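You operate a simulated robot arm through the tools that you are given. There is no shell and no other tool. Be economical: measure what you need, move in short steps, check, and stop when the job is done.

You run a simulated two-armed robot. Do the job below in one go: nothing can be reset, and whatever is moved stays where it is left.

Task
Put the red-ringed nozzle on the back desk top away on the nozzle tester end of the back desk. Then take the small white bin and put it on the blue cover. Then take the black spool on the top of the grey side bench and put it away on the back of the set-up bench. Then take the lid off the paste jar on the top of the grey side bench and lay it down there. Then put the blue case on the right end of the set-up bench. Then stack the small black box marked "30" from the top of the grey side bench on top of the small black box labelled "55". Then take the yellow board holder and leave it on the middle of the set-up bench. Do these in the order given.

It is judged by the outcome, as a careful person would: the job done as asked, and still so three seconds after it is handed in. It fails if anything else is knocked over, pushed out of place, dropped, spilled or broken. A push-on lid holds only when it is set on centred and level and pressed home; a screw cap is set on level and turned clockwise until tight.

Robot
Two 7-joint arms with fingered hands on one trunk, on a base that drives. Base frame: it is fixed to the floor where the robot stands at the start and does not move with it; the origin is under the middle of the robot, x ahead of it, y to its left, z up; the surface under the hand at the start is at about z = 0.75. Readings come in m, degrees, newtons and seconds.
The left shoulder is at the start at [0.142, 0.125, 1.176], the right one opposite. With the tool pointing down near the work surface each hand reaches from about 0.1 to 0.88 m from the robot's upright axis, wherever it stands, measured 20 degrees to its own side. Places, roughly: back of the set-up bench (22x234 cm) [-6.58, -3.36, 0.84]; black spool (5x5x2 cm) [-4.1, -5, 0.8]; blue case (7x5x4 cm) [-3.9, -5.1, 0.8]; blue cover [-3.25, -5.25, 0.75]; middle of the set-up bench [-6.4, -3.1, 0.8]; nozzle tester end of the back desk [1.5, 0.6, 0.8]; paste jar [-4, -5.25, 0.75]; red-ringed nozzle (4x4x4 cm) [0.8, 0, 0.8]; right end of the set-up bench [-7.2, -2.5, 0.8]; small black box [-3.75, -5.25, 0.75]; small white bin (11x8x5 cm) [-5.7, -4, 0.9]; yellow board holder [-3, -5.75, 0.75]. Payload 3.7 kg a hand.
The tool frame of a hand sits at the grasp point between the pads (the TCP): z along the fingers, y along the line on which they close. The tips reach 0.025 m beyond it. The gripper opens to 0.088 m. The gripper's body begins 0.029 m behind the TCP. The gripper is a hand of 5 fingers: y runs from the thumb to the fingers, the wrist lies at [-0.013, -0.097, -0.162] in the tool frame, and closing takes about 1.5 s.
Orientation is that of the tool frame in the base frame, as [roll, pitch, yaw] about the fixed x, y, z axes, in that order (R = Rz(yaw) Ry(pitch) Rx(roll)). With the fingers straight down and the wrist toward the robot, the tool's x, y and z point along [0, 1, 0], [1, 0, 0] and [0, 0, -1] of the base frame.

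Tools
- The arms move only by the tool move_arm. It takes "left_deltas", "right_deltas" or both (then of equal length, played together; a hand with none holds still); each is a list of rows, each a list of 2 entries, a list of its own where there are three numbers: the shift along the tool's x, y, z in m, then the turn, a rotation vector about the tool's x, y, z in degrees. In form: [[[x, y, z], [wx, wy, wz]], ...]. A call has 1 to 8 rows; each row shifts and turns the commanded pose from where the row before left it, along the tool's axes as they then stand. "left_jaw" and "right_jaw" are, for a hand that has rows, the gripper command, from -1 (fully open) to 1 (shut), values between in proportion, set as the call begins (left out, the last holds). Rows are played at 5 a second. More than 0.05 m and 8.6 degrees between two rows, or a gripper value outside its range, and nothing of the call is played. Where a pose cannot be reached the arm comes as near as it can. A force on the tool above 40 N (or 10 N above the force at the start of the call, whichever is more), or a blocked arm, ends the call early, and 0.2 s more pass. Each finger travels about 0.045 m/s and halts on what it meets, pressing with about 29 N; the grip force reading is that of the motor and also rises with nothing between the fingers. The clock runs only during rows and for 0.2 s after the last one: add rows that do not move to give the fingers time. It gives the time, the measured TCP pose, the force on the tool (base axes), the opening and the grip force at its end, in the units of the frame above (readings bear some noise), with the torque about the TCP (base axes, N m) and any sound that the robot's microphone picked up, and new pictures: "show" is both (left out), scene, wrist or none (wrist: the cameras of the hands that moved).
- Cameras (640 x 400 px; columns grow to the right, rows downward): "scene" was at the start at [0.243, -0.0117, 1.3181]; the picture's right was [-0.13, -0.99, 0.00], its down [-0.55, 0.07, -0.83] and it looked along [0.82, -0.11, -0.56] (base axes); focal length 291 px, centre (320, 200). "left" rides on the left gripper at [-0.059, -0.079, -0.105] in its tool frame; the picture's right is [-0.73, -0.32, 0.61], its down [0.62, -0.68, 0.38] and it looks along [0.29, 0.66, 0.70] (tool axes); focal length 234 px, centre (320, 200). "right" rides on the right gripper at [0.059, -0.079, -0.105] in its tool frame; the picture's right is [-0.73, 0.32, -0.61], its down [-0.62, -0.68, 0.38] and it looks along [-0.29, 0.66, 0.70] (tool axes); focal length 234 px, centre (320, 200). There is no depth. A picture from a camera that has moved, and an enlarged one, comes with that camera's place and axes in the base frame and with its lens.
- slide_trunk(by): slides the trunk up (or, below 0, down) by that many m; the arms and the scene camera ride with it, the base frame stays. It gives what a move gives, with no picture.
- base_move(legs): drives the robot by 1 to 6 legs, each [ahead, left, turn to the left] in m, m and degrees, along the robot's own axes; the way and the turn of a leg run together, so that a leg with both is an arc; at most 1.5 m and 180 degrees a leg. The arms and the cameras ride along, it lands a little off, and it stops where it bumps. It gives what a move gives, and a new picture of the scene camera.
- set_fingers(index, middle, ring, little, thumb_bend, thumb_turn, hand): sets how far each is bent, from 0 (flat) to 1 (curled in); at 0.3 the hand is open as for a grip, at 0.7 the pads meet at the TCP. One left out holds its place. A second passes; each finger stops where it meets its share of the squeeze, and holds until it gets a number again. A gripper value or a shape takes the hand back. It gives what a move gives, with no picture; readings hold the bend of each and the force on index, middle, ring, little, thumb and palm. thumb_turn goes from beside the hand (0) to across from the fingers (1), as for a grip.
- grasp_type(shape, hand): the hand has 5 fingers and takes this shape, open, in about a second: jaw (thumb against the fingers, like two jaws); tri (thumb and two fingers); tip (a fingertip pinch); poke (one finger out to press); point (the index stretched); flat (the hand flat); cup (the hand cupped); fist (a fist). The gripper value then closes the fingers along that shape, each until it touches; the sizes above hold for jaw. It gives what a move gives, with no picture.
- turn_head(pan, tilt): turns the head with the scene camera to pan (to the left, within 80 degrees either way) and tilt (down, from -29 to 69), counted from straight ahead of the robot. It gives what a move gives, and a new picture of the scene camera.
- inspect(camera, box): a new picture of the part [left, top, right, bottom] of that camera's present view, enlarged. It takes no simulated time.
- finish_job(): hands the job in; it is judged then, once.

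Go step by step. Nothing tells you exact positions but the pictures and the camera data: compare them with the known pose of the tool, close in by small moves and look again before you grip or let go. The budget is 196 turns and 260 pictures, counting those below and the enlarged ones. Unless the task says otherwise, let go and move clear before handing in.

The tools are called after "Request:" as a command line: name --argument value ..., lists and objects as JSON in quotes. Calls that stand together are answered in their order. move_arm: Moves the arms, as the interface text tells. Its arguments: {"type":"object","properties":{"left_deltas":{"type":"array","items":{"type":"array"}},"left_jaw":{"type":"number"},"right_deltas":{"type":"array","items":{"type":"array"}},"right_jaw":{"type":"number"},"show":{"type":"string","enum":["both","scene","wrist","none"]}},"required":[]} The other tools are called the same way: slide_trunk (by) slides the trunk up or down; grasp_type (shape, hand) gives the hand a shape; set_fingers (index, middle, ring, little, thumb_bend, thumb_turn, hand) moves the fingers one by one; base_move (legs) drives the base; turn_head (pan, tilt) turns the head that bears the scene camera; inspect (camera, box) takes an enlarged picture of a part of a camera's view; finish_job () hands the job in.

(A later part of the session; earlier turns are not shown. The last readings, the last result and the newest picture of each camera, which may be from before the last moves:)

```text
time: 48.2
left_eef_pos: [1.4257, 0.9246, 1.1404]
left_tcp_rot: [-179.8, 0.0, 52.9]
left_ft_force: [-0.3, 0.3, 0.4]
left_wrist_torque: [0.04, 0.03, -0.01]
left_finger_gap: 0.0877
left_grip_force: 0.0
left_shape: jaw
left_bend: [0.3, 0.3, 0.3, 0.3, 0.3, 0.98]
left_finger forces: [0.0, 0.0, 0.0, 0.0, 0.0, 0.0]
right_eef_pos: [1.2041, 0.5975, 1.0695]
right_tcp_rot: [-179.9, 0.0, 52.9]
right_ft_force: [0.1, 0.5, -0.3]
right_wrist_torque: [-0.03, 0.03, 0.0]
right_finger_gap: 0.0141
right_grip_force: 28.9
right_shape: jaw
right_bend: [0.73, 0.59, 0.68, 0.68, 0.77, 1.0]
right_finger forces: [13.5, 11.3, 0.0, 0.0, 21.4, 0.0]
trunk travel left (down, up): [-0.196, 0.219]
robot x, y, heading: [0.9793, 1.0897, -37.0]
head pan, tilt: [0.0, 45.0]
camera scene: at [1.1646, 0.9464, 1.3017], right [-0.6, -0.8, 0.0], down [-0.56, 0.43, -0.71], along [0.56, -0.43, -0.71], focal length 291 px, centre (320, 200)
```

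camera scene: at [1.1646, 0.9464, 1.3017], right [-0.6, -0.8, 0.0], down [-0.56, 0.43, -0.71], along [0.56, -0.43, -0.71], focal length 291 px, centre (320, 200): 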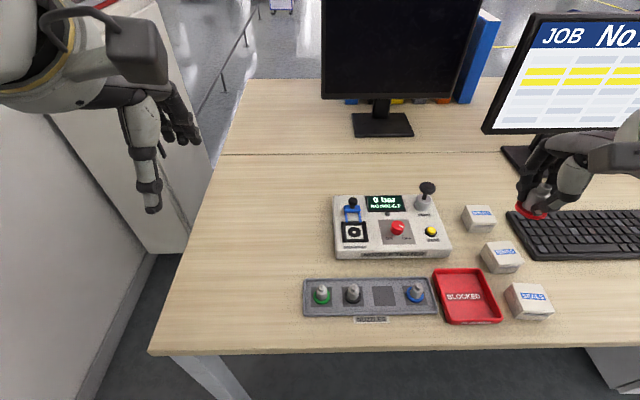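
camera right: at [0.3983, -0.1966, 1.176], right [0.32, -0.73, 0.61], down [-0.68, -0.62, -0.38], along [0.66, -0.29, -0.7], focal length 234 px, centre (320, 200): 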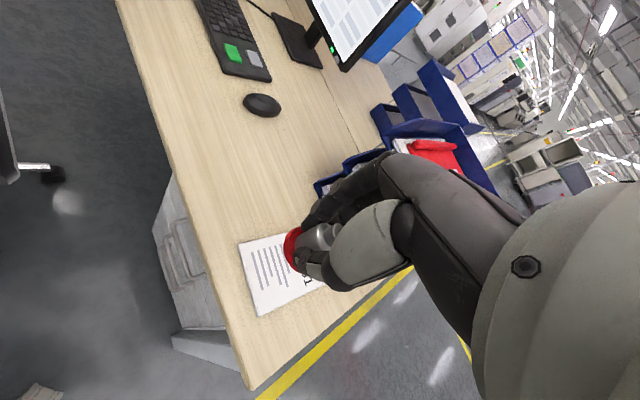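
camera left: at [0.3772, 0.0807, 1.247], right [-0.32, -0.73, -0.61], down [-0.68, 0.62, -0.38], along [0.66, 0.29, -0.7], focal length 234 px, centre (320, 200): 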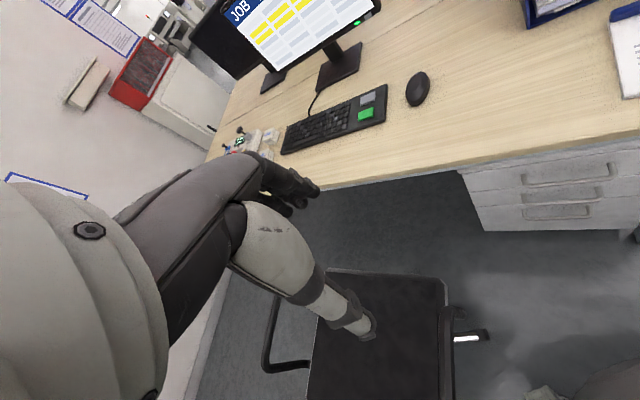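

The tester, a nozzle rack and a red "BLOCKED" tray are in view; the free desk just left of the tester, about [1.57, .74], suits the nozzle. I swing the left hand out of the way and bring the right hand above that spot.

Request:
move_arm --right_deltas '[[[0.0, 0.0, 0], [0, 0, 0]], [[0.0, 0.0, 0], [0, 0, 0]], [[0.0, 0.025, 0], [0, 0, 0]], [[0, 0.025, 0], [0, 0, 0]]]' --left_deltas '[[[0.04, 0, 0], [0, 0, 0]], [[0.04, 0, 0], [0, 0, 0]], [[0.04, 0, 0], [0, 0, 0]], [[0.04, 0, 0], [0, 0, 0]]]' --show "none"

Request:
move_arm --right_deltas '[[[0.042, 0.02, 0.01], [0, 0, 0]], [[0.042, 0.02, 0.01], [0, 0, 0]], [[0.042, 0.02, 0.01], [0, 0, 0]], [[0.042, 0.02, 0.01], [0, 0, 0]], [[0.042, 0.02, 0.01], [0, 0, 0]], [[0.042, 0.02, 0.01], [0, 0, 0]], [[0.042, 0.02, 0.01], [0, 0, 0]], [[0.042, 0.02, 0.01], [0, 0, 0]]]'

```text
time: 49.2
left_eef_pos: [1.5195, 1.0526, 1.1429]
left_tcp_rot: [179.9, -0.1, 52.7]
left_ft_force: [-1.4, 0.3, -0.9]
left_wrist_torque: [0.04, -0.01, -0.04]
left_finger_gap: 0.0877
left_grip_force: 0.1
left_shape: jaw
left_bend: [0.3, 0.3, 0.3, 0.3, 0.3, 0.98]
left_finger forces: [0.0, 0.0, 0.1, 0.0, 0.0, 0.1]
right_eef_pos: [1.2424, 0.5675, 1.0723]
right_tcp_rot: [-179.9, -0.1, 52.8]
right_ft_force: [-0.5, 0.1, -0.1]
right_wrist_torque: [0.04, 0.0, 0.0]
right_finger_gap: 0.0143
right_grip_force: 28.9
right_shape: jaw
right_bend: [0.73, 0.59, 0.68, 0.68, 0.77, 1.0]
right_finger forces: [13.4, 11.5, 0.0, 0.0, 21.5, 0.0]
trunk travel left (down, up): [-0.196, 0.219]
robot x, y, heading: [0.9793, 1.0919, -37.3]
head pan, tilt: [0.0, 45.0]
```

```text
time: 51.0
left_eef_pos: [1.5214, 1.0546, 1.1425]
left_tcp_rot: [-179.9, -0.1, 52.9]
left_ft_force: [-0.2, 0.2, -0.3]
left_wrist_torque: [0.03, 0.01, 0.02]
left_finger_gap: 0.0878
left_grip_force: 0.0
left_shape: jaw
left_bend: [0.3, 0.3, 0.3, 0.3, 0.3, 0.98]
left_finger forces: [0.0, 0.1, 0.0, 0.0, 0.0, 0.0]
right_eef_pos: [1.5729, 0.739, 0.9923]
right_tcp_rot: [-179.9, 0.0, 52.8]
right_ft_force: [0.0, -0.4, -0.4]
right_wrist_torque: [-0.05, 0.04, 0.03]
right_finger_gap: 0.0143
right_grip_force: 29.0
right_shape: jaw
right_bend: [0.73, 0.59, 0.68, 0.68, 0.77, 1.0]
right_finger forces: [13.4, 11.5, 0.1, 0.0, 21.4, 0.1]
trunk travel left (down, up): [-0.196, 0.219]
robot x, y, heading: [0.9775, 1.0927, -37.0]
head pan, tilt: [0.0, 45.0]
camera scene: at [1.165, 0.9477, 1.3017], right [-0.6, -0.8, 0.0], down [-0.56, 0.43, -0.71], along [0.56, -0.43, -0.71], focal length 291 px, centre (320, 200)
camera right: at [1.5451, 0.8337, 1.0969], right [-0.18, -0.77, 0.61], down [-0.92, -0.09, -0.38], along [0.35, -0.63, -0.7], focal length 234 px, centre (320, 200)
```

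scene: 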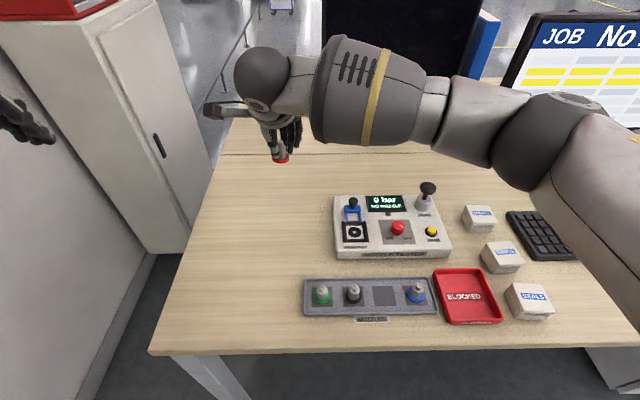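
right: 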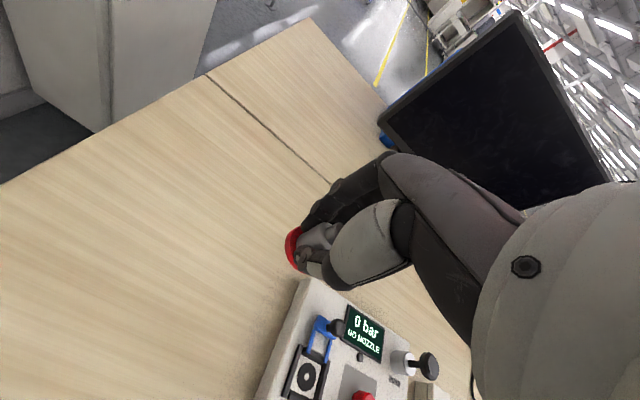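

The spot below is clear, with the tester about 5 cm off to the side. I lower the nozzle, stopping just above the desk.

Request:
move_arm --right_deltas '[[[0, 0, 0.04], [0, 0, 0]], [[0, 0, 0.04], [0, 0, 0]], [[0, 0, 0.04], [0, 0, 0]], [[0, 0, 0.04], [0, 0, 0]], [[0, 0, 0.036], [0, 0, 0]]]'

```text
time: 52.2
left_eef_pos: [1.5211, 1.053, 1.142]
left_tcp_rot: [-179.7, 0.0, 52.9]
left_ft_force: [0.0, 0.6, 0.0]
left_wrist_torque: [0.01, 0.0, -0.02]
left_finger_gap: 0.0876
left_grip_force: 0.1
left_shape: jaw
left_bend: [0.3, 0.3, 0.3, 0.3, 0.3, 0.98]
left_finger forces: [0.1, 0.1, 0.0, 0.0, 0.0, 0.0]
right_eef_pos: [1.5703, 0.7365, 0.7919]
right_tcp_rot: [-180.0, 0.0, 52.9]
right_ft_force: [0.5, 0.1, -0.3]
right_wrist_torque: [-0.01, 0.0, -0.02]
right_finger_gap: 0.0143
right_grip_force: 28.9
right_shape: jaw
right_bend: [0.73, 0.59, 0.68, 0.68, 0.77, 1.0]
right_finger forces: [13.7, 11.8, 0.0, 0.1, 21.3, 0.1]
trunk travel left (down, up): [-0.196, 0.219]
robot x, y, heading: [0.9728, 1.0853, -37.2]
head pan, tilt: [0.0, 45.0]
camera scene: at [1.1646, 0.9467, 1.3016], right [-0.6, -0.8, 0.0], down [-0.56, 0.43, -0.71], along [0.56, -0.43, -0.71], focal length 291 px, centre (320, 200)
camera right: at [1.543, 0.831, 0.8977], right [-0.18, -0.77, 0.61], down [-0.92, -0.09, -0.38], along [0.35, -0.63, -0.7], focal length 234 px, centre (320, 200)
```

scene: 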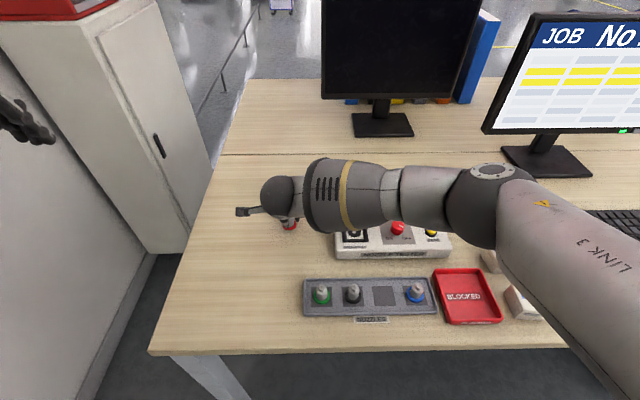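
right: 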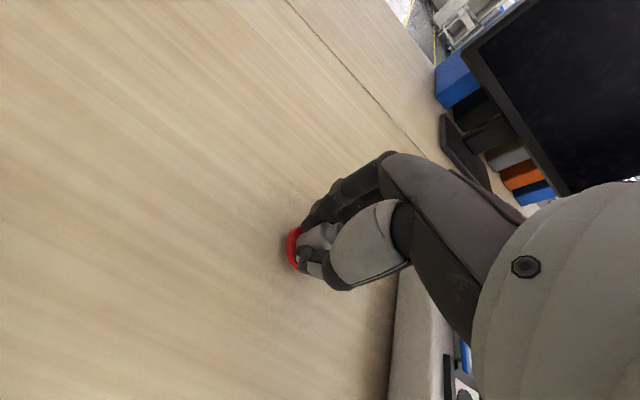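

Clear of the tester. I lower the last few millimetres, feel for contact and open.

Request:
move_arm --right_deltas '[[[0, 0, 0.004], [0, 0, 0]], [[0, 0, 0.003], [0, 0, 0]], [[0, 0, 0.002], [0, 0, 0]]]' --show "none"

```text
time: 53.0
left_eef_pos: [1.5204, 1.0522, 1.1422]
left_tcp_rot: [-179.9, 0.0, 52.9]
left_ft_force: [0.5, -0.3, 0.8]
left_wrist_torque: [0.02, 0.0, -0.02]
left_finger_gap: 0.0875
left_grip_force: 0.1
left_shape: jaw
left_bend: [0.3, 0.3, 0.3, 0.3, 0.3, 0.98]
left_finger forces: [0.0, 0.1, 0.0, 0.1, 0.0, 0.0]
right_eef_pos: [1.5718, 0.7382, 0.7847]
right_tcp_rot: [179.9, 0.0, 52.9]
right_ft_force: [-1.2, 0.1, 0.6]
right_wrist_torque: [-0.02, 0.01, -0.03]
right_finger_gap: 0.0144
right_grip_force: 28.9
right_shape: jaw
right_bend: [0.73, 0.59, 0.68, 0.68, 0.77, 1.0]
right_finger forces: [13.7, 11.8, 0.0, 0.0, 21.3, 0.0]
trunk travel left (down, up): [-0.196, 0.219]
robot x, y, heading: [0.9764, 1.0897, -37.0]
head pan, tilt: [0.0, 45.0]
```

Request:
move_arm --right_deltas '[[[0, 0, 0.001], [0, 0, 0]], [[0, 0, 0.001], [0, 0, 0]]]' --show "none"

Request:
move_arm --right_deltas '[[[0, 0, 0], [0, 0, 0]], [[0, 0, 0], [0, 0, 0]], [[0, 0, 0], [0, 0, 0]], [[0, 0, 0], [0, 0, 0]], [[0, 0, 0], [0, 0, 0]], [[0, 0, 0], [0, 0, 0]], [[0, 0, 0], [0, 0, 0]]]' --right_jaw -1 --show "wrist"

```text
time: 53.6
left_eef_pos: [1.5198, 1.0537, 1.1426]
left_tcp_rot: [-179.9, 0.0, 52.9]
left_ft_force: [-0.9, -0.1, -0.5]
left_wrist_torque: [0.04, -0.02, 0.0]
left_finger_gap: 0.0876
left_grip_force: 0.1
left_shape: jaw
left_bend: [0.3, 0.3, 0.3, 0.3, 0.3, 0.98]
left_finger forces: [0.0, 0.0, 0.0, 0.0, 0.0, 0.1]
right_eef_pos: [1.5724, 0.7383, 0.784]
right_tcp_rot: [180.0, 0.0, 52.9]
right_ft_force: [-1.8, 0.0, 5.8]
right_wrist_torque: [-0.07, -0.03, -0.05]
right_finger_gap: 0.0145
right_grip_force: 29.6
right_shape: jaw
right_bend: [0.73, 0.59, 0.68, 0.68, 0.77, 1.0]
right_finger forces: [13.2, 11.9, 0.1, 0.0, 23.1, 0.0]
trunk travel left (down, up): [-0.196, 0.219]
robot x, y, heading: [0.973, 1.0926, -37.2]
head pan, tilt: [0.0, 45.0]
```

```text
time: 55.2
left_eef_pos: [1.5217, 1.0524, 1.1438]
left_tcp_rot: [-179.9, 0.0, 53.0]
left_ft_force: [-0.5, -0.2, -0.4]
left_wrist_torque: [0.0, 0.0, -0.01]
left_finger_gap: 0.088
left_grip_force: 0.1
left_shape: jaw
left_bend: [0.3, 0.3, 0.3, 0.3, 0.3, 0.98]
left_finger forces: [0.0, 0.1, 0.1, 0.1, 0.0, 0.0]
right_eef_pos: [1.572, 0.7386, 0.7831]
right_tcp_rot: [-179.9, 0.0, 52.9]
right_ft_force: [-0.6, 0.0, 0.0]
right_wrist_torque: [0.03, -0.01, 0.0]
right_finger_gap: 0.0878
right_grip_force: 0.0
right_shape: jaw
right_bend: [0.3, 0.3, 0.3, 0.3, 0.3, 0.98]
right_finger forces: [0.1, 0.0, 0.0, 0.1, 0.1, 0.0]
trunk travel left (down, up): [-0.196, 0.219]
robot x, y, heading: [0.9783, 1.0904, -37.2]
head pan, tilt: [0.0, 45.0]
camera right: at [1.545, 0.8329, 0.8878], right [-0.18, -0.77, 0.61], down [-0.92, -0.09, -0.38], along [0.35, -0.63, -0.7], focal length 234 px, centre (320, 200)
```

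right: 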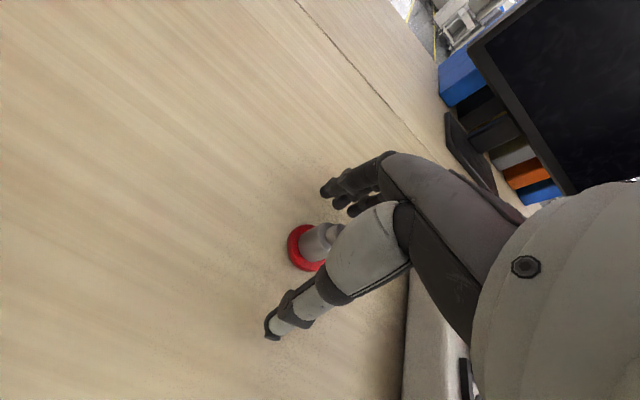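

The nozzle stands upright on the desk. I lift straight up and draw both hands back.

Request:
move_arm --right_deltas '[[[0, 0, -0.03], [0, 0, 0]], [[0, 0, -0.045], [0, 0, 0]], [[0, 0, -0.045], [0, 0, 0]], [[0, 0, -0.045], [0, 0, 0]], [[0, 0, -0.045], [0, 0, 0]], [[0, 0, -0.045], [0, 0, 0]], [[0, 0, -0.035], [0, 0, 0]], [[-0.02, -0.02, 0], [0, 0, 0]]]' --show "none"

Request:
move_arm --right_deltas '[[[-0.04, -0.028, 0], [0, 0, 0]], [[-0.04, -0.028, 0], [0, 0, 0]], [[-0.04, -0.028, 0], [0, 0, 0]], [[-0.04, -0.028, 0], [0, 0, 0]], [[-0.04, -0.028, 0], [0, 0, 0]], [[-0.04, -0.028, 0], [0, 0, 0]], [[-0.04, -0.01, 0], [0, 0, 0]], [[-0.04, -0.01, 0], [0, 0, 0]]]'

```text
time: 57.0
left_eef_pos: [1.5203, 1.0529, 1.1419]
left_tcp_rot: [-179.9, -0.1, 52.8]
left_ft_force: [-0.2, 1.1, -0.2]
left_wrist_torque: [-0.02, 0.01, 0.0]
left_finger_gap: 0.0879
left_grip_force: 0.0
left_shape: jaw
left_bend: [0.3, 0.3, 0.3, 0.3, 0.3, 0.98]
left_finger forces: [0.0, 0.0, 0.0, 0.1, 0.0, 0.1]
right_eef_pos: [1.5455, 0.7333, 1.0738]
right_tcp_rot: [-179.8, 0.0, 52.9]
right_ft_force: [0.1, 0.4, 0.2]
right_wrist_torque: [0.01, -0.01, 0.0]
right_finger_gap: 0.0877
right_grip_force: 0.0
right_shape: jaw
right_bend: [0.3, 0.3, 0.3, 0.3, 0.3, 0.98]
right_finger forces: [0.1, 0.0, 0.0, 0.0, 0.0, 0.0]
trunk travel left (down, up): [-0.196, 0.219]
robot x, y, heading: [0.973, 1.0901, -37.3]
head pan, tilt: [0.0, 45.0]
```

```text
time: 58.8
left_eef_pos: [1.5193, 1.0521, 1.1428]
left_tcp_rot: [-179.9, -0.2, 52.8]
left_ft_force: [0.5, 0.6, 0.7]
left_wrist_torque: [-0.01, 0.02, 0.01]
left_finger_gap: 0.0878
left_grip_force: 0.0
left_shape: jaw
left_bend: [0.3, 0.3, 0.3, 0.3, 0.3, 0.98]
left_finger forces: [0.0, 0.0, 0.0, 0.0, 0.1, 0.0]
right_eef_pos: [1.201, 0.5931, 1.0734]
right_tcp_rot: [-179.9, -0.1, 53.0]
right_ft_force: [-0.4, -0.3, 0.4]
right_wrist_torque: [0.01, -0.02, 0.0]
right_finger_gap: 0.0878
right_grip_force: 0.1
right_shape: jaw
right_bend: [0.3, 0.3, 0.3, 0.3, 0.3, 0.98]
right_finger forces: [0.1, 0.0, 0.0, 0.0, 0.1, 0.1]
trunk travel left (down, up): [-0.196, 0.219]
robot x, y, heading: [0.9782, 1.0924, -37.4]
head pan, tilt: [0.0, 45.0]
camera scene: at [1.1628, 0.9473, 1.3022], right [-0.6, -0.8, 0.0], down [-0.56, 0.43, -0.71], along [0.56, -0.43, -0.71], focal length 291 px, centre (320, 200)
camera right: at [1.1731, 0.6879, 1.1787], right [-0.18, -0.77, 0.61], down [-0.92, -0.09, -0.38], along [0.35, -0.63, -0.7], focal length 234 px, centre (320, 200)
```

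scene: 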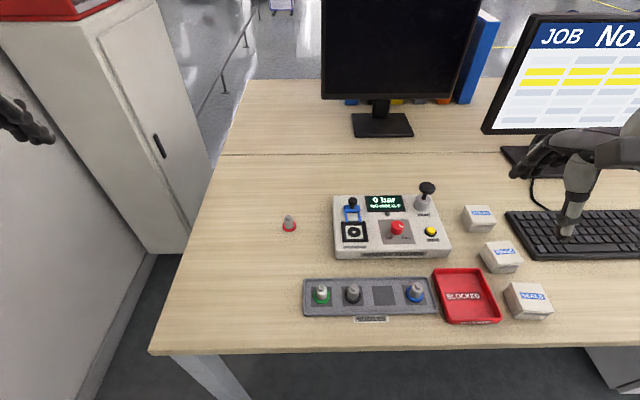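
right: 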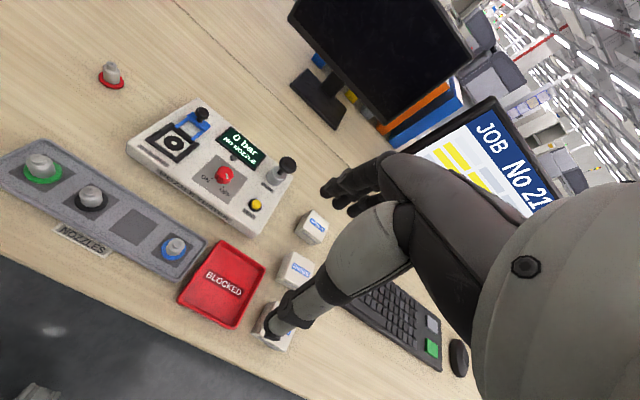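

The nozzle stands put away beside the tester. Now I back out of the desk and turn down the lane to head for the other benches.

Request:
move_arm --left_deltas '[[[-0.04, 0, 0], [0, 0, 0]], [[-0.04, 0, 0], [0, 0, 0]], [[-0.04, 0, 0], [0, 0, 0]]]' --show "none"

Request:
base_move --legs '[[-0.83, -0.03, 0.4], [0, 0, -90]]'

Request:
turn_head --pan 0 --tilt 20

```text
time: 59.6
left_eef_pos: [1.4495, 0.9536, 1.1439]
left_tcp_rot: [-179.8, -0.2, 53.0]
left_ft_force: [-0.2, -0.3, 0.0]
left_wrist_torque: [0.0, 0.0, 0.0]
left_finger_gap: 0.0875
left_grip_force: 0.1
left_shape: jaw
left_bend: [0.3, 0.3, 0.3, 0.3, 0.3, 0.98]
left_finger forces: [0.1, 0.0, 0.0, 0.0, 0.0, 0.1]
right_eef_pos: [1.2015, 0.591, 1.0728]
right_tcp_rot: [-179.8, 0.0, 52.9]
right_ft_force: [-0.9, -0.2, -0.6]
right_wrist_torque: [-0.02, 0.02, 0.01]
right_finger_gap: 0.0878
right_grip_force: 0.1
right_shape: jaw
right_bend: [0.3, 0.3, 0.3, 0.3, 0.3, 0.98]
right_finger forces: [0.1, 0.0, 0.1, 0.0, 0.0, 0.0]
trunk travel left (down, up): [-0.196, 0.219]
robot x, y, heading: [0.9763, 1.0872, -37.3]
head pan, tilt: [0.0, 45.0]
```

```text
time: 67.8
left_eef_pos: [0.1607, 1.0946, 1.1429]
left_tcp_rot: [-179.9, 0.0, -37.9]
left_ft_force: [0.9, 0.7, -0.8]
left_wrist_torque: [0.01, -0.02, 0.01]
left_finger_gap: 0.0875
left_grip_force: 0.1
left_shape: jaw
left_bend: [0.3, 0.3, 0.3, 0.3, 0.3, 0.98]
left_finger forces: [0.1, 0.0, 0.0, 0.0, 0.1, 0.0]
right_eef_pos: [-0.1988, 1.3476, 1.0735]
right_tcp_rot: [-180.0, 0.1, -37.8]
right_ft_force: [0.4, 0.0, -0.7]
right_wrist_torque: [0.0, 0.02, 0.02]
right_finger_gap: 0.0878
right_grip_force: 0.0
right_shape: jaw
right_bend: [0.3, 0.3, 0.3, 0.3, 0.3, 0.98]
right_finger forces: [0.0, 0.0, 0.1, 0.0, 0.1, 0.0]
trunk travel left (down, up): [-0.196, 0.219]
robot x, y, heading: [0.2985, 1.5675, -127.8]
head pan, tilt: [0.0, 45.0]
camera scene: at [0.1563, 1.3812, 1.3018], right [-0.79, 0.61, 0.0], down [0.43, 0.56, -0.71], along [-0.43, -0.56, -0.71], focal length 291 px, centre (320, 200)
```

scene: 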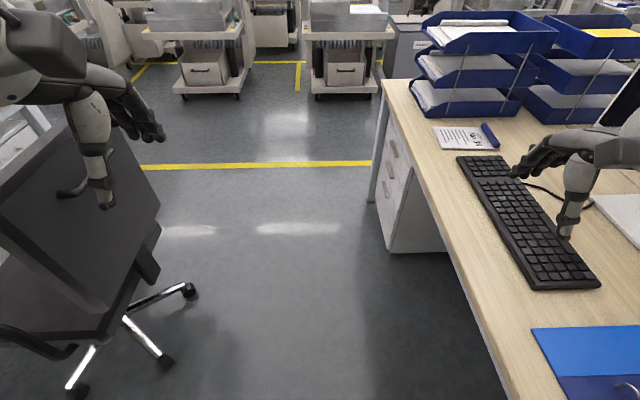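

```text
time: 68.7
left_eef_pos: [0.161, 1.0937, 1.1433]
left_tcp_rot: [-179.8, 0.1, -37.8]
left_ft_force: [-0.2, 0.5, -0.3]
left_wrist_torque: [0.0, -0.01, -0.01]
left_finger_gap: 0.0879
left_grip_force: 0.0
left_shape: jaw
left_bend: [0.3, 0.3, 0.3, 0.3, 0.3, 0.98]
left_finger forces: [0.0, 0.0, 0.0, 0.1, 0.0, 0.0]
right_eef_pos: [-0.1981, 1.3459, 1.073]
right_tcp_rot: [-179.8, 0.0, -37.6]
right_ft_force: [-0.6, 1.1, -0.1]
right_wrist_torque: [0.0, 0.03, 0.02]
right_finger_gap: 0.0875
right_grip_force: 0.2
right_shape: jaw
right_bend: [0.3, 0.3, 0.3, 0.3, 0.3, 0.98]
right_finger forces: [0.0, 0.0, 0.1, 0.0, 0.0, 0.0]
trunk travel left (down, up): [-0.196, 0.219]
robot x, y, heading: [0.2999, 1.5719, -127.9]
head pan, tilt: [0.0, 20.0]
camera scene: at [0.1492, 1.3718, 1.3404], right [-0.79, 0.61, 0.0], down [0.21, 0.27, -0.94], along [-0.58, -0.74, -0.34], focal length 291 px, centre (320, 200)
```

scene: 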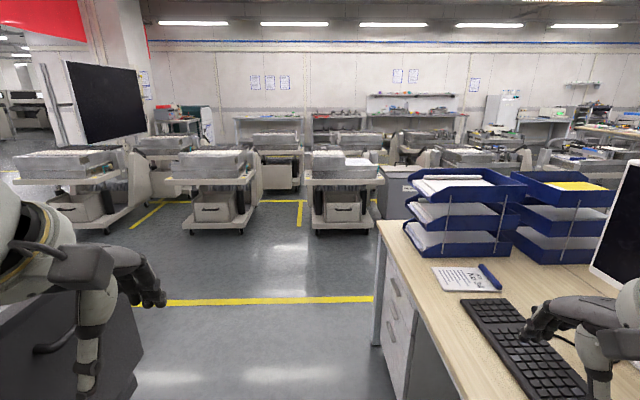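

The lane ahead leads past desk 2's paper trays. I raise the trunk so the arms clear everything, then drive out.

Request:
slide_trunk --by 0.2

Request:
base_move --legs '[[0.75, 0.08, 0.5], [0.75, 0, 0.5], [0.5, 0, 0]]'

```text
time: 70.9
left_eef_pos: [0.1604, 1.0941, 1.3426]
left_tcp_rot: [-179.9, 0.0, -37.9]
left_ft_force: [-0.4, -0.3, 0.0]
left_wrist_torque: [0.01, -0.02, -0.02]
left_finger_gap: 0.0876
left_grip_force: 0.1
left_shape: jaw
left_bend: [0.3, 0.3, 0.3, 0.3, 0.3, 0.98]
left_finger forces: [0.0, 0.1, 0.0, 0.1, 0.0, 0.0]
right_eef_pos: [-0.1984, 1.3472, 1.2718]
right_tcp_rot: [-179.9, 0.1, -37.7]
right_ft_force: [0.0, -0.3, -0.3]
right_wrist_torque: [0.0, 0.01, -0.01]
right_finger_gap: 0.0876
right_grip_force: 0.1
right_shape: jaw
right_bend: [0.3, 0.3, 0.3, 0.3, 0.3, 0.98]
right_finger forces: [0.0, 0.0, 0.0, 0.1, 0.0, 0.0]
trunk travel left (down, up): [-0.396, 0.019]
robot x, y, heading: [0.3013, 1.5724, -128.0]
head pan, tilt: [0.0, 20.0]
```

```text
time: 81.3
left_eef_pos: [-0.9306, -0.5906, 1.343]
left_tcp_rot: [-179.8, 0.0, -34.6]
left_ft_force: [-0.6, -1.1, -0.1]
left_wrist_torque: [-0.02, 0.03, 0.01]
left_finger_gap: 0.0878
left_grip_force: 0.0
left_shape: jaw
left_bend: [0.3, 0.3, 0.3, 0.3, 0.3, 0.98]
left_finger forces: [0.1, 0.0, 0.0, 0.0, 0.0, 0.1]
right_eef_pos: [-1.3041, -0.3586, 1.2728]
right_tcp_rot: [-180.0, 0.0, -34.5]
right_ft_force: [-0.8, 0.3, 0.5]
right_wrist_torque: [0.01, -0.03, 0.02]
right_finger_gap: 0.0876
right_grip_force: 0.1
right_shape: jaw
right_bend: [0.3, 0.3, 0.3, 0.3, 0.3, 0.98]
right_finger forces: [0.0, 0.1, 0.0, 0.0, 0.1, 0.0]
trunk travel left (down, up): [-0.396, 0.019]
robot x, y, heading: [-0.8188, -0.1127, -124.8]
head pan, tilt: [0.0, 20.0]
camera scene: at [-0.8927, -0.219, 1.5466], right [-0.82, 0.57, 0.0], down [0.19, 0.28, -0.94], along [-0.53, -0.77, -0.34], focal length 291 px, centre (320, 200)
```

scene: 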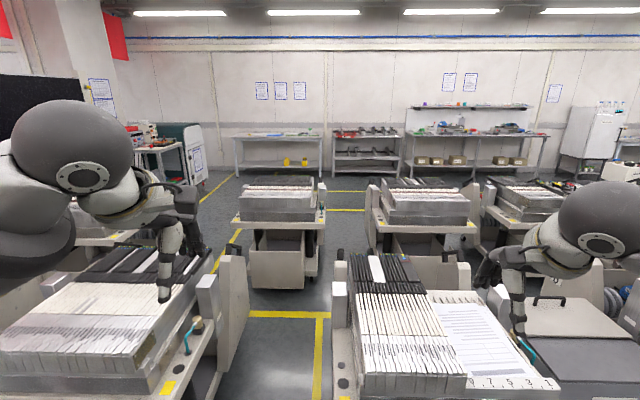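

I'm out of the desks. Carts stand ahead with a narrow gap; I look left and right for a wide aisle toward the benches at the far wall.

Request:
turn_head --pan 55 --tilt 20

Request:
turn_head --pan -50 --tilt 20

```text
time: 82.5
left_eef_pos: [-0.9306, -0.5887, 1.3426]
left_tcp_rot: [-179.8, -0.1, -34.7]
left_ft_force: [-1.1, -0.5, 0.6]
left_wrist_torque: [-0.01, -0.01, 0.01]
left_finger_gap: 0.0877
left_grip_force: 0.1
left_shape: jaw
left_bend: [0.3, 0.3, 0.3, 0.3, 0.3, 0.98]
left_finger forces: [0.0, 0.1, 0.1, 0.0, 0.0, 0.0]
right_eef_pos: [-1.3028, -0.3575, 1.2717]
right_tcp_rot: [-179.9, 0.0, -34.5]
right_ft_force: [0.2, -0.3, 0.3]
right_wrist_torque: [-0.01, 0.0, 0.01]
right_finger_gap: 0.0879
right_grip_force: 0.2
right_shape: jaw
right_bend: [0.3, 0.3, 0.3, 0.3, 0.3, 0.98]
right_finger forces: [0.0, 0.0, 0.1, 0.1, 0.1, 0.0]
trunk travel left (down, up): [-0.396, 0.019]
robot x, y, heading: [-0.8168, -0.1089, -124.4]
head pan, tilt: [55.0, 20.0]
camera scene: at [-0.8072, -0.2292, 1.5467], right [-0.94, -0.35, 0.0], down [-0.12, 0.32, -0.94], along [0.33, -0.88, -0.34], focal length 291 px, centre (320, 200)
```

scene: 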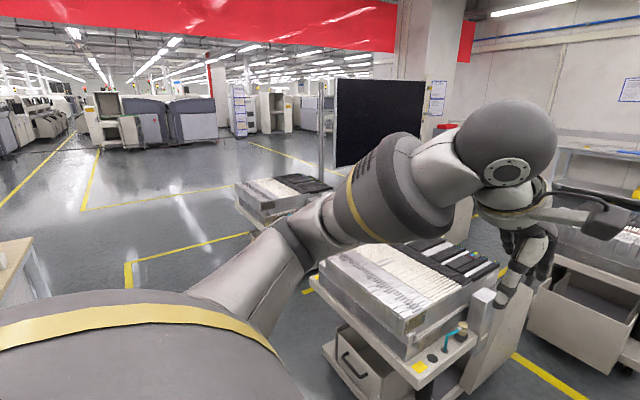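

```text
time: 84.3
left_eef_pos: [-0.9309, -0.5896, 1.3421]
left_tcp_rot: [-179.8, 0.0, -34.7]
left_ft_force: [-0.1, 0.1, 0.4]
left_wrist_torque: [0.03, 0.0, -0.01]
left_finger_gap: 0.0877
left_grip_force: 0.1
left_shape: jaw
left_bend: [0.3, 0.3, 0.3, 0.3, 0.3, 0.98]
left_finger forces: [0.0, 0.1, 0.0, 0.1, 0.0, 0.0]
right_eef_pos: [-1.3027, -0.3592, 1.2721]
right_tcp_rot: [-180.0, 0.0, -34.5]
right_ft_force: [0.6, 0.4, -0.1]
right_wrist_torque: [-0.02, -0.02, -0.01]
right_finger_gap: 0.0875
right_grip_force: 0.1
right_shape: jaw
right_bend: [0.3, 0.3, 0.3, 0.3, 0.3, 0.98]
right_finger forces: [0.0, 0.1, 0.0, 0.0, 0.0, 0.0]
trunk travel left (down, up): [-0.396, 0.019]
robot x, y, heading: [-0.8168, -0.1096, -124.4]
head pan, tilt: [-50.0, 20.0]
camera scene: at [-0.9324, -0.1509, 1.5467], right [-0.1, 1.0, 0.0], down [0.34, 0.03, -0.94], along [-0.94, -0.09, -0.34], focal length 291 px, centre (320, 200)
```

scene: 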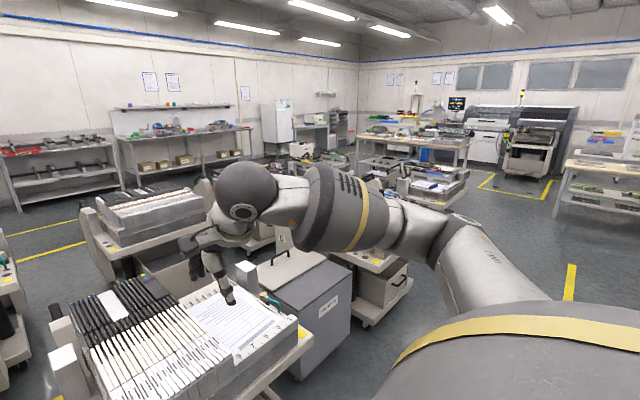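

The benches stand along the far wall. I enlarge the view to the right to find a wide way around the carts.

Request:
inspect --camera "scene" --box '[190, 90, 510, 290]'

Request:
base_move --legs '[[0, 0, -50]]'

Request:
turn_head --pan 0 --tilt 20

```text
2.00 times, centred on (350, 190) of scene
camera zoom: at [-0.9324, -0.1509, 1.5467], right [-0.1, 1.0, 0.0], down [0.34, 0.03, -0.94], along [-0.94, -0.09, -0.34], focal length 583 px, centre (260, 220)
```

zoom: 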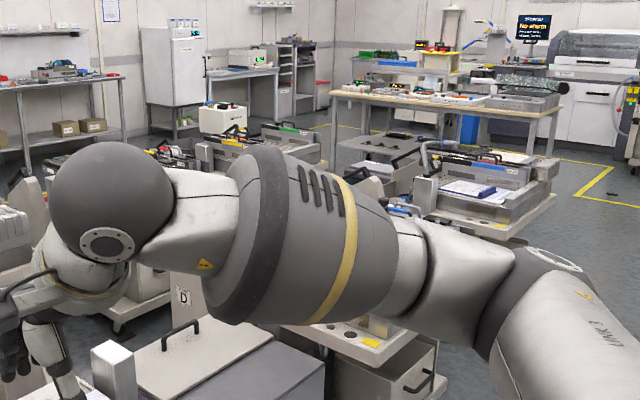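

```text
time: 87.0
left_eef_pos: [-1.2608, -0.3277, 1.3419]
left_tcp_rot: [-179.8, 0.1, -85.1]
left_ft_force: [-0.2, 0.3, 0.6]
left_wrist_torque: [0.02, 0.01, -0.01]
left_finger_gap: 0.0875
left_grip_force: 0.1
left_shape: jaw
left_bend: [0.3, 0.3, 0.3, 0.3, 0.3, 0.98]
left_finger forces: [0.0, 0.0, 0.0, 0.0, 0.0, 0.0]
right_eef_pos: [-1.3182, 0.1092, 1.2724]
right_tcp_rot: [-179.9, 0.1, -85.1]
right_ft_force: [-0.6, 0.2, 0.7]
right_wrist_torque: [0.02, 0.04, 0.02]
right_finger_gap: 0.0878
right_grip_force: 0.0
right_shape: jaw
right_bend: [0.3, 0.3, 0.3, 0.3, 0.3, 0.98]
right_finger forces: [0.1, 0.0, 0.0, 0.1, 0.1, 0.1]
trunk travel left (down, up): [-0.396, 0.019]
robot x, y, heading: [-0.8203, -0.1097, -175.1]
head pan, tilt: [-50.0, 20.0]
camera scene: at [-0.9223, -0.0468, 1.5466], right [0.71, 0.71, 0.0], down [0.24, -0.24, -0.94], along [-0.66, 0.67, -0.34], focal length 291 px, centre (320, 200)
```

scene: 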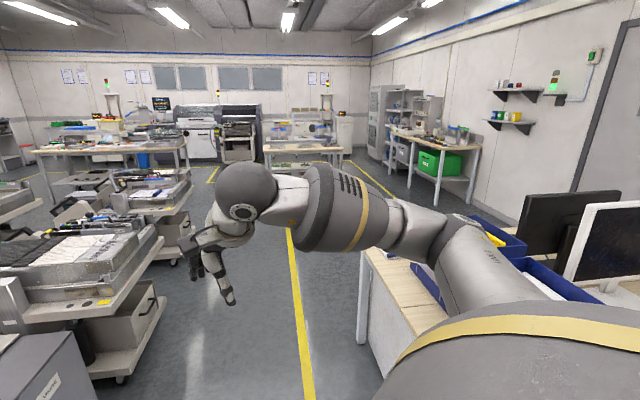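

```text
time: 88.2
left_eef_pos: [-1.2598, -0.3275, 1.3425]
left_tcp_rot: [-179.8, -0.1, -85.1]
left_ft_force: [0.1, -0.5, -0.4]
left_wrist_torque: [0.02, 0.03, 0.02]
left_finger_gap: 0.0879
left_grip_force: 0.2
left_shape: jaw
left_bend: [0.3, 0.3, 0.3, 0.3, 0.3, 0.98]
left_finger forces: [0.0, 0.0, 0.1, 0.0, 0.1, 0.0]
right_eef_pos: [-1.3193, 0.1085, 1.2738]
right_tcp_rot: [-179.9, 0.0, -85.1]
right_ft_force: [0.0, 0.3, 0.1]
right_wrist_torque: [0.04, 0.01, 0.01]
right_finger_gap: 0.0876
right_grip_force: 0.0
right_shape: jaw
right_bend: [0.3, 0.3, 0.3, 0.3, 0.3, 0.98]
right_finger forces: [0.1, 0.0, 0.0, 0.0, 0.1, 0.0]
trunk travel left (down, up): [-0.396, 0.019]
robot x, y, heading: [-0.8191, -0.1103, -175.5]
head pan, tilt: [0.0, 20.0]
camera scene: at [-0.9494, -0.1208, 1.5467], right [-0.08, 1.0, 0.0], down [0.34, 0.03, -0.94], along [-0.94, -0.08, -0.34], focal length 291 px, centre (320, 200)
```

scene: 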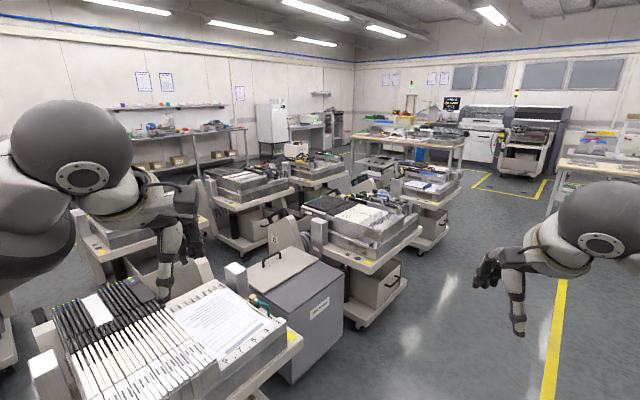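

A clear aisle runs to the right along the row of carts and then round their end toward the set-up bench. I turn into it and drive.

Request:
base_move --legs '[[0, 0, -41.4], [1.4, 0.15, 0], [1.3, 0, 0]]'

Request:
turn_head --pan 45 --tilt 25

```text
time: 103.0
left_eef_pos: [-3.5582, 1.4099, 1.3435]
left_tcp_rot: [-179.8, 0.0, -124.9]
left_ft_force: [0.8, -0.4, 0.2]
left_wrist_torque: [0.03, -0.02, 0.03]
left_finger_gap: 0.0877
left_grip_force: 0.1
left_shape: jaw
left_bend: [0.3, 0.3, 0.3, 0.3, 0.3, 0.98]
left_finger forces: [0.0, 0.1, 0.0, 0.0, 0.1, 0.1]
right_eef_pos: [-3.3246, 1.7804, 1.2741]
right_tcp_rot: [-179.9, 0.0, -124.9]
right_ft_force: [-0.9, -1.0, -0.4]
right_wrist_torque: [-0.01, 0.01, -0.02]
right_finger_gap: 0.0878
right_grip_force: 0.0
right_shape: jaw
right_bend: [0.3, 0.3, 0.3, 0.3, 0.3, 0.98]
right_finger forces: [0.0, 0.0, 0.0, 0.1, 0.1, 0.0]
trunk travel left (down, up): [-0.396, 0.019]
robot x, y, heading: [-3.0795, 1.2941, 145.1]
head pan, tilt: [0.0, 20.0]
camera scene: at [-3.1865, 1.3688, 1.5466], right [0.57, 0.82, 0.0], down [0.28, -0.2, -0.94], along [-0.77, 0.54, -0.34], focal length 291 px, centre (320, 200)
```

scene: 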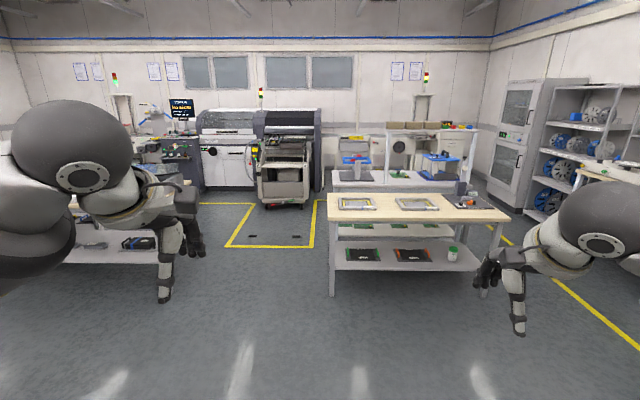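

```text
time: 104.2
left_eef_pos: [-3.5582, 1.4103, 1.3435]
left_tcp_rot: [-179.7, 0.0, -125.0]
left_ft_force: [0.1, -0.6, 0.2]
left_wrist_torque: [0.01, 0.0, 0.0]
left_finger_gap: 0.0877
left_grip_force: 0.1
left_shape: jaw
left_bend: [0.3, 0.3, 0.3, 0.3, 0.3, 0.98]
left_finger forces: [0.1, 0.1, 0.1, 0.0, 0.0, 0.0]
right_eef_pos: [-3.3228, 1.7808, 1.2724]
right_tcp_rot: [-179.8, 0.0, -124.8]
right_ft_force: [0.0, 1.1, -1.0]
right_wrist_torque: [-0.02, 0.01, 0.01]
right_finger_gap: 0.0877
right_grip_force: 0.1
right_shape: jaw
right_bend: [0.3, 0.3, 0.3, 0.3, 0.3, 0.98]
right_finger forces: [0.0, 0.0, 0.0, 0.0, 0.0, 0.0]
trunk travel left (down, up): [-0.396, 0.019]
robot x, y, heading: [-3.0786, 1.2946, 145.1]
head pan, tilt: [45.0, 25.0]
camera scene: at [-3.2008, 1.2994, 1.5386], right [-0.17, 0.98, 0.0], down [0.42, 0.07, -0.91], along [-0.89, -0.16, -0.42], focal length 291 px, centre (320, 200)
```

scene: 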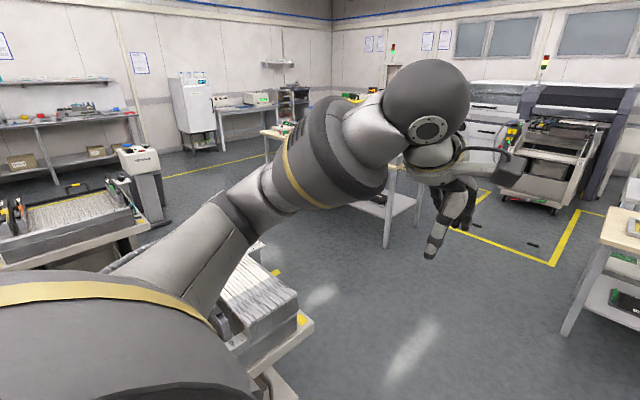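

There is a wide clear lane (about 1.4 m) between the carts and the island bench. I go round the corner into it.

Request:
base_move --legs '[[1.27, 0, -1.5], [0, 0, 89.5], [1.3, 0, 0], [0.9, 0, 0]]'

Request:
turn_head --pan 0 --tilt 25

```text
time: 124.9
left_eef_pos: [-5.5281, -0.1857, 1.3422]
left_tcp_rot: [-179.8, 0.0, -36.0]
left_ft_force: [-0.7, 0.4, 0.7]
left_wrist_torque: [0.01, -0.02, -0.01]
left_finger_gap: 0.0876
left_grip_force: 0.0
left_shape: jaw
left_bend: [0.3, 0.3, 0.3, 0.3, 0.3, 0.98]
left_finger forces: [0.1, 0.0, 0.1, 0.1, 0.0, 0.1]
right_eef_pos: [-5.8952, 0.0547, 1.2733]
right_tcp_rot: [-179.9, 0.0, -36.0]
right_ft_force: [-0.5, -0.2, 0.2]
right_wrist_torque: [-0.01, 0.0, 0.02]
right_finger_gap: 0.0877
right_grip_force: 0.0
right_shape: jaw
right_bend: [0.3, 0.3, 0.3, 0.3, 0.3, 0.98]
right_finger forces: [0.0, 0.0, 0.1, 0.0, 0.1, 0.1]
trunk travel left (down, up): [-0.396, 0.019]
robot x, y, heading: [-5.4025, 0.2916, -125.8]
head pan, tilt: [45.0, 25.0]
camera scene: at [-5.4117, 0.169, 1.5385], right [-0.99, -0.16, 0.0], down [-0.07, 0.42, -0.91], along [0.14, -0.9, -0.42], focal length 291 px, centre (320, 200)
```

scene: 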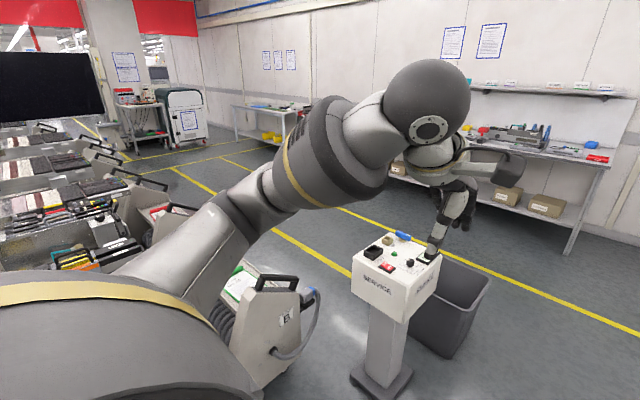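

```text
time: 126.0
left_eef_pos: [-5.528, -0.1867, 1.3424]
left_tcp_rot: [-179.8, -0.1, -36.0]
left_ft_force: [-0.3, -0.2, -0.3]
left_wrist_torque: [0.0, -0.04, -0.04]
left_finger_gap: 0.0876
left_grip_force: 0.1
left_shape: jaw
left_bend: [0.3, 0.3, 0.3, 0.3, 0.3, 0.98]
left_finger forces: [0.0, 0.0, 0.0, 0.0, 0.0, 0.0]
right_eef_pos: [-5.8965, 0.0564, 1.2724]
right_tcp_rot: [-179.9, 0.0, -35.9]
right_ft_force: [0.6, 1.0, 0.6]
right_wrist_torque: [0.01, -0.03, -0.01]
right_finger_gap: 0.0877
right_grip_force: 0.0
right_shape: jaw
right_bend: [0.3, 0.3, 0.3, 0.3, 0.3, 0.98]
right_finger forces: [0.0, 0.0, 0.0, 0.0, 0.1, 0.0]
trunk travel left (down, up): [-0.396, 0.019]
robot x, y, heading: [-5.4063, 0.2917, -125.9]
head pan, tilt: [0.0, 25.0]
camera scene: at [-5.4801, 0.1856, 1.5386], right [-0.81, 0.59, 0.0], down [0.25, 0.34, -0.91], along [-0.53, -0.73, -0.42], focal length 291 px, centre (320, 200)
```

scene: 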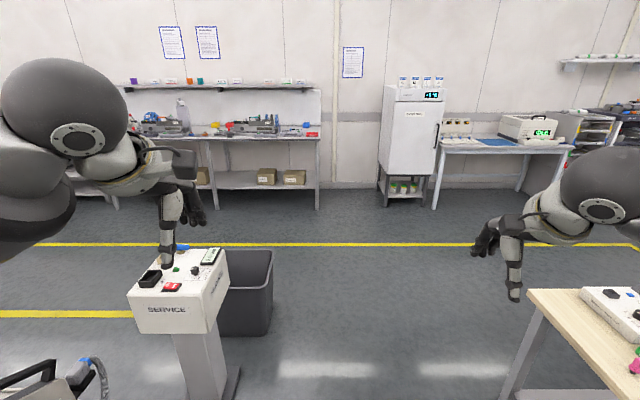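

I see the set-up bench ahead with the shelf above it; a pedestal and waste bin stand to my left. I pass to their right into the aisle in front of the benches.

Request:
base_move --legs '[[1.2, -0.2, -1], [1.0, 0, 0]]'

Request:
turn_head --pan 40 --tilt 30

```text
time: 136.8
left_eef_pos: [-6.9609, -1.8377, 1.3429]
left_tcp_rot: [-179.8, 0.0, -35.3]
left_ft_force: [-1.4, 0.0, 0.7]
left_wrist_torque: [-0.01, 0.02, 0.0]
left_finger_gap: 0.0878
left_grip_force: 0.1
left_shape: jaw
left_bend: [0.3, 0.3, 0.3, 0.3, 0.3, 0.98]
left_finger forces: [0.1, 0.0, 0.0, 0.0, 0.0, 0.0]
right_eef_pos: [-7.3296, -1.6027, 1.2724]
right_tcp_rot: [-179.9, -0.1, -35.3]
right_ft_force: [0.4, 0.3, 0.6]
right_wrist_torque: [0.0, 0.01, 0.02]
right_finger_gap: 0.0878
right_grip_force: 0.0
right_shape: jaw
right_bend: [0.3, 0.3, 0.3, 0.3, 0.3, 0.98]
right_finger forces: [0.1, 0.1, 0.0, 0.0, 0.0, 0.1]
trunk travel left (down, up): [-0.396, 0.019]
robot x, y, heading: [-6.8369, -1.3609, -125.6]
head pan, tilt: [0.0, 25.0]
camera scene: at [-6.9166, -1.4669, 1.5385], right [-0.82, 0.58, 0.0], down [0.24, 0.34, -0.91], along [-0.52, -0.74, -0.42], focal length 291 px, centre (320, 200)
```

scene: 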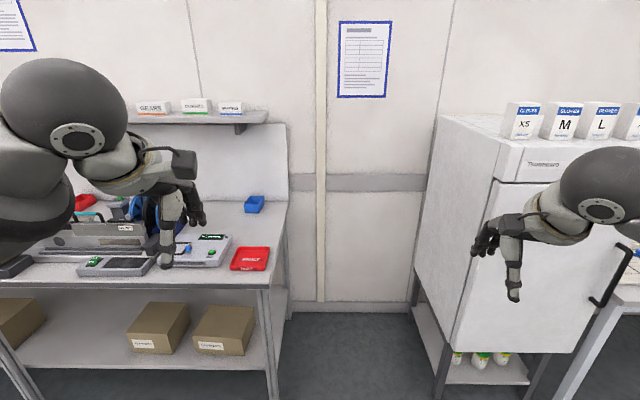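

```text
time: 137.9
left_eef_pos: [-6.9603, -1.8383, 1.3414]
left_tcp_rot: [-179.7, -0.1, -35.4]
left_ft_force: [0.2, 0.2, 0.4]
left_wrist_torque: [0.01, -0.01, -0.01]
left_finger_gap: 0.0877
left_grip_force: 0.1
left_shape: jaw
left_bend: [0.3, 0.3, 0.3, 0.3, 0.3, 0.98]
left_finger forces: [0.0, 0.1, 0.0, 0.0, 0.0, 0.0]
right_eef_pos: [-7.3296, -1.601, 1.2723]
right_tcp_rot: [-179.8, -0.1, -35.3]
right_ft_force: [-0.4, -0.3, 0.1]
right_wrist_torque: [-0.01, 0.05, -0.02]
right_finger_gap: 0.088
right_grip_force: 0.1
right_shape: jaw
right_bend: [0.3, 0.3, 0.3, 0.3, 0.3, 0.98]
right_finger forces: [0.1, 0.0, 0.0, 0.0, 0.1, 0.0]
trunk travel left (down, up): [-0.396, 0.019]
robot x, y, heading: [-6.8401, -1.3573, -125.4]
head pan, tilt: [40.0, 30.0]
camera scene: at [-6.8559, -1.4817, 1.5306], right [-1.0, -0.08, 0.0], down [-0.04, 0.5, -0.87], along [0.07, -0.86, -0.5], focal length 291 px, centre (320, 200)
```

scene: 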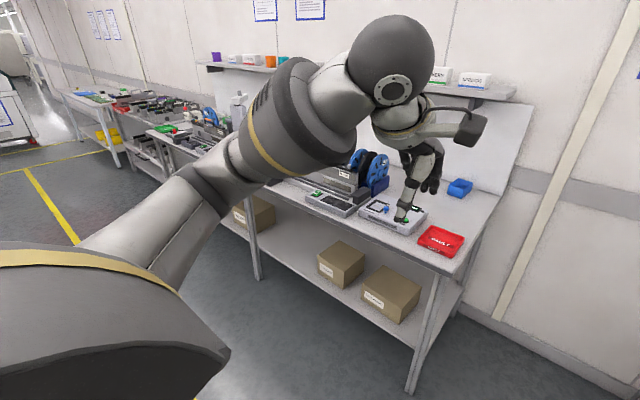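

I strafe left along the aisle, facing the bench, toward the small white bin.

Request:
base_move --legs '[[0, 0, -1.3], [0, 1.25, 0], [0, 1.2, 0]]'

Request:
turn_head --pan 0 --tilt 35

```text
time: 159.7
left_eef_pos: [-4.9934, -3.2668, 1.3446]
left_tcp_rot: [-179.8, 0.0, -35.6]
left_ft_force: [0.1, -0.1, -0.1]
left_wrist_torque: [0.03, 0.02, 0.01]
left_finger_gap: 0.0874
left_grip_force: 0.1
left_shape: jaw
left_bend: [0.3, 0.3, 0.3, 0.3, 0.3, 0.98]
left_finger forces: [0.0, 0.0, 0.0, 0.0, 0.0, 0.0]
right_eef_pos: [-5.3626, -3.0285, 1.2737]
right_tcp_rot: [-179.9, 0.0, -35.4]
right_ft_force: [0.5, 0.0, 0.0]
right_wrist_torque: [-0.04, 0.03, 0.01]
right_finger_gap: 0.0873
right_grip_force: 0.0
right_shape: jaw
right_bend: [0.3, 0.3, 0.3, 0.3, 0.3, 0.98]
right_finger forces: [0.0, 0.1, 0.0, 0.0, 0.1, 0.1]
trunk travel left (down, up): [-0.396, 0.019]
robot x, y, heading: [-4.8724, -2.7917, -125.7]
head pan, tilt: [40.0, 30.0]
camera scene: at [-4.8873, -2.9104, 1.5306], right [-1.0, -0.08, 0.0], down [-0.04, 0.5, -0.87], along [0.07, -0.86, -0.5], focal length 291 px, centre (320, 200)
```

scene: 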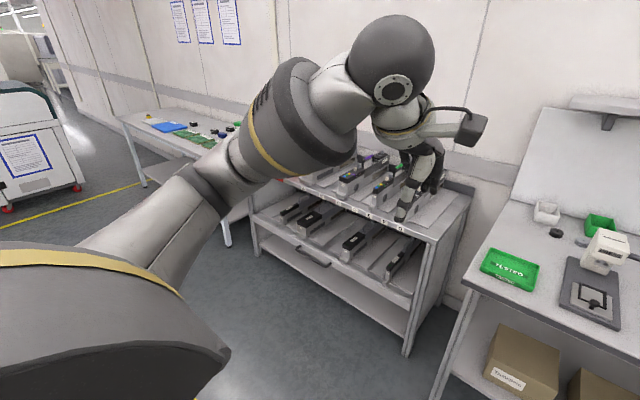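

```text
time: 160.8
left_eef_pos: [-4.9935, -3.2665, 1.3424]
left_tcp_rot: [-179.8, 0.0, -35.6]
left_ft_force: [-0.7, 0.6, 0.8]
left_wrist_torque: [0.03, 0.01, 0.02]
left_finger_gap: 0.0879
left_grip_force: 0.1
left_shape: jaw
left_bend: [0.3, 0.3, 0.3, 0.3, 0.3, 0.98]
left_finger forces: [0.0, 0.0, 0.0, 0.0, 0.1, 0.1]
right_eef_pos: [-5.3622, -3.0279, 1.2724]
right_tcp_rot: [-179.9, 0.0, -35.6]
right_ft_force: [-0.2, 0.4, -0.5]
right_wrist_torque: [0.0, 0.04, -0.01]
right_finger_gap: 0.0877
right_grip_force: 0.1
right_shape: jaw
right_bend: [0.3, 0.3, 0.3, 0.3, 0.3, 0.98]
right_finger forces: [0.1, 0.0, 0.0, 0.0, 0.0, 0.0]
trunk travel left (down, up): [-0.396, 0.019]
robot x, y, heading: [-4.8753, -2.7869, -125.6]
head pan, tilt: [0.0, 35.0]
camera scene: at [-4.9455, -2.8919, 1.5228], right [-0.81, 0.58, 0.0], down [0.33, 0.47, -0.82], along [-0.48, -0.67, -0.57], focal length 291 px, centre (320, 200)
```

scene: 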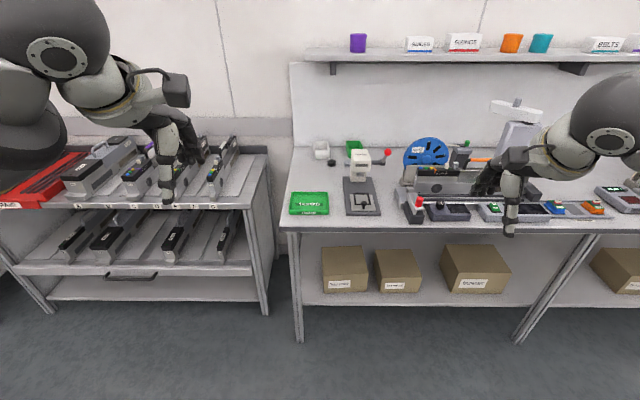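

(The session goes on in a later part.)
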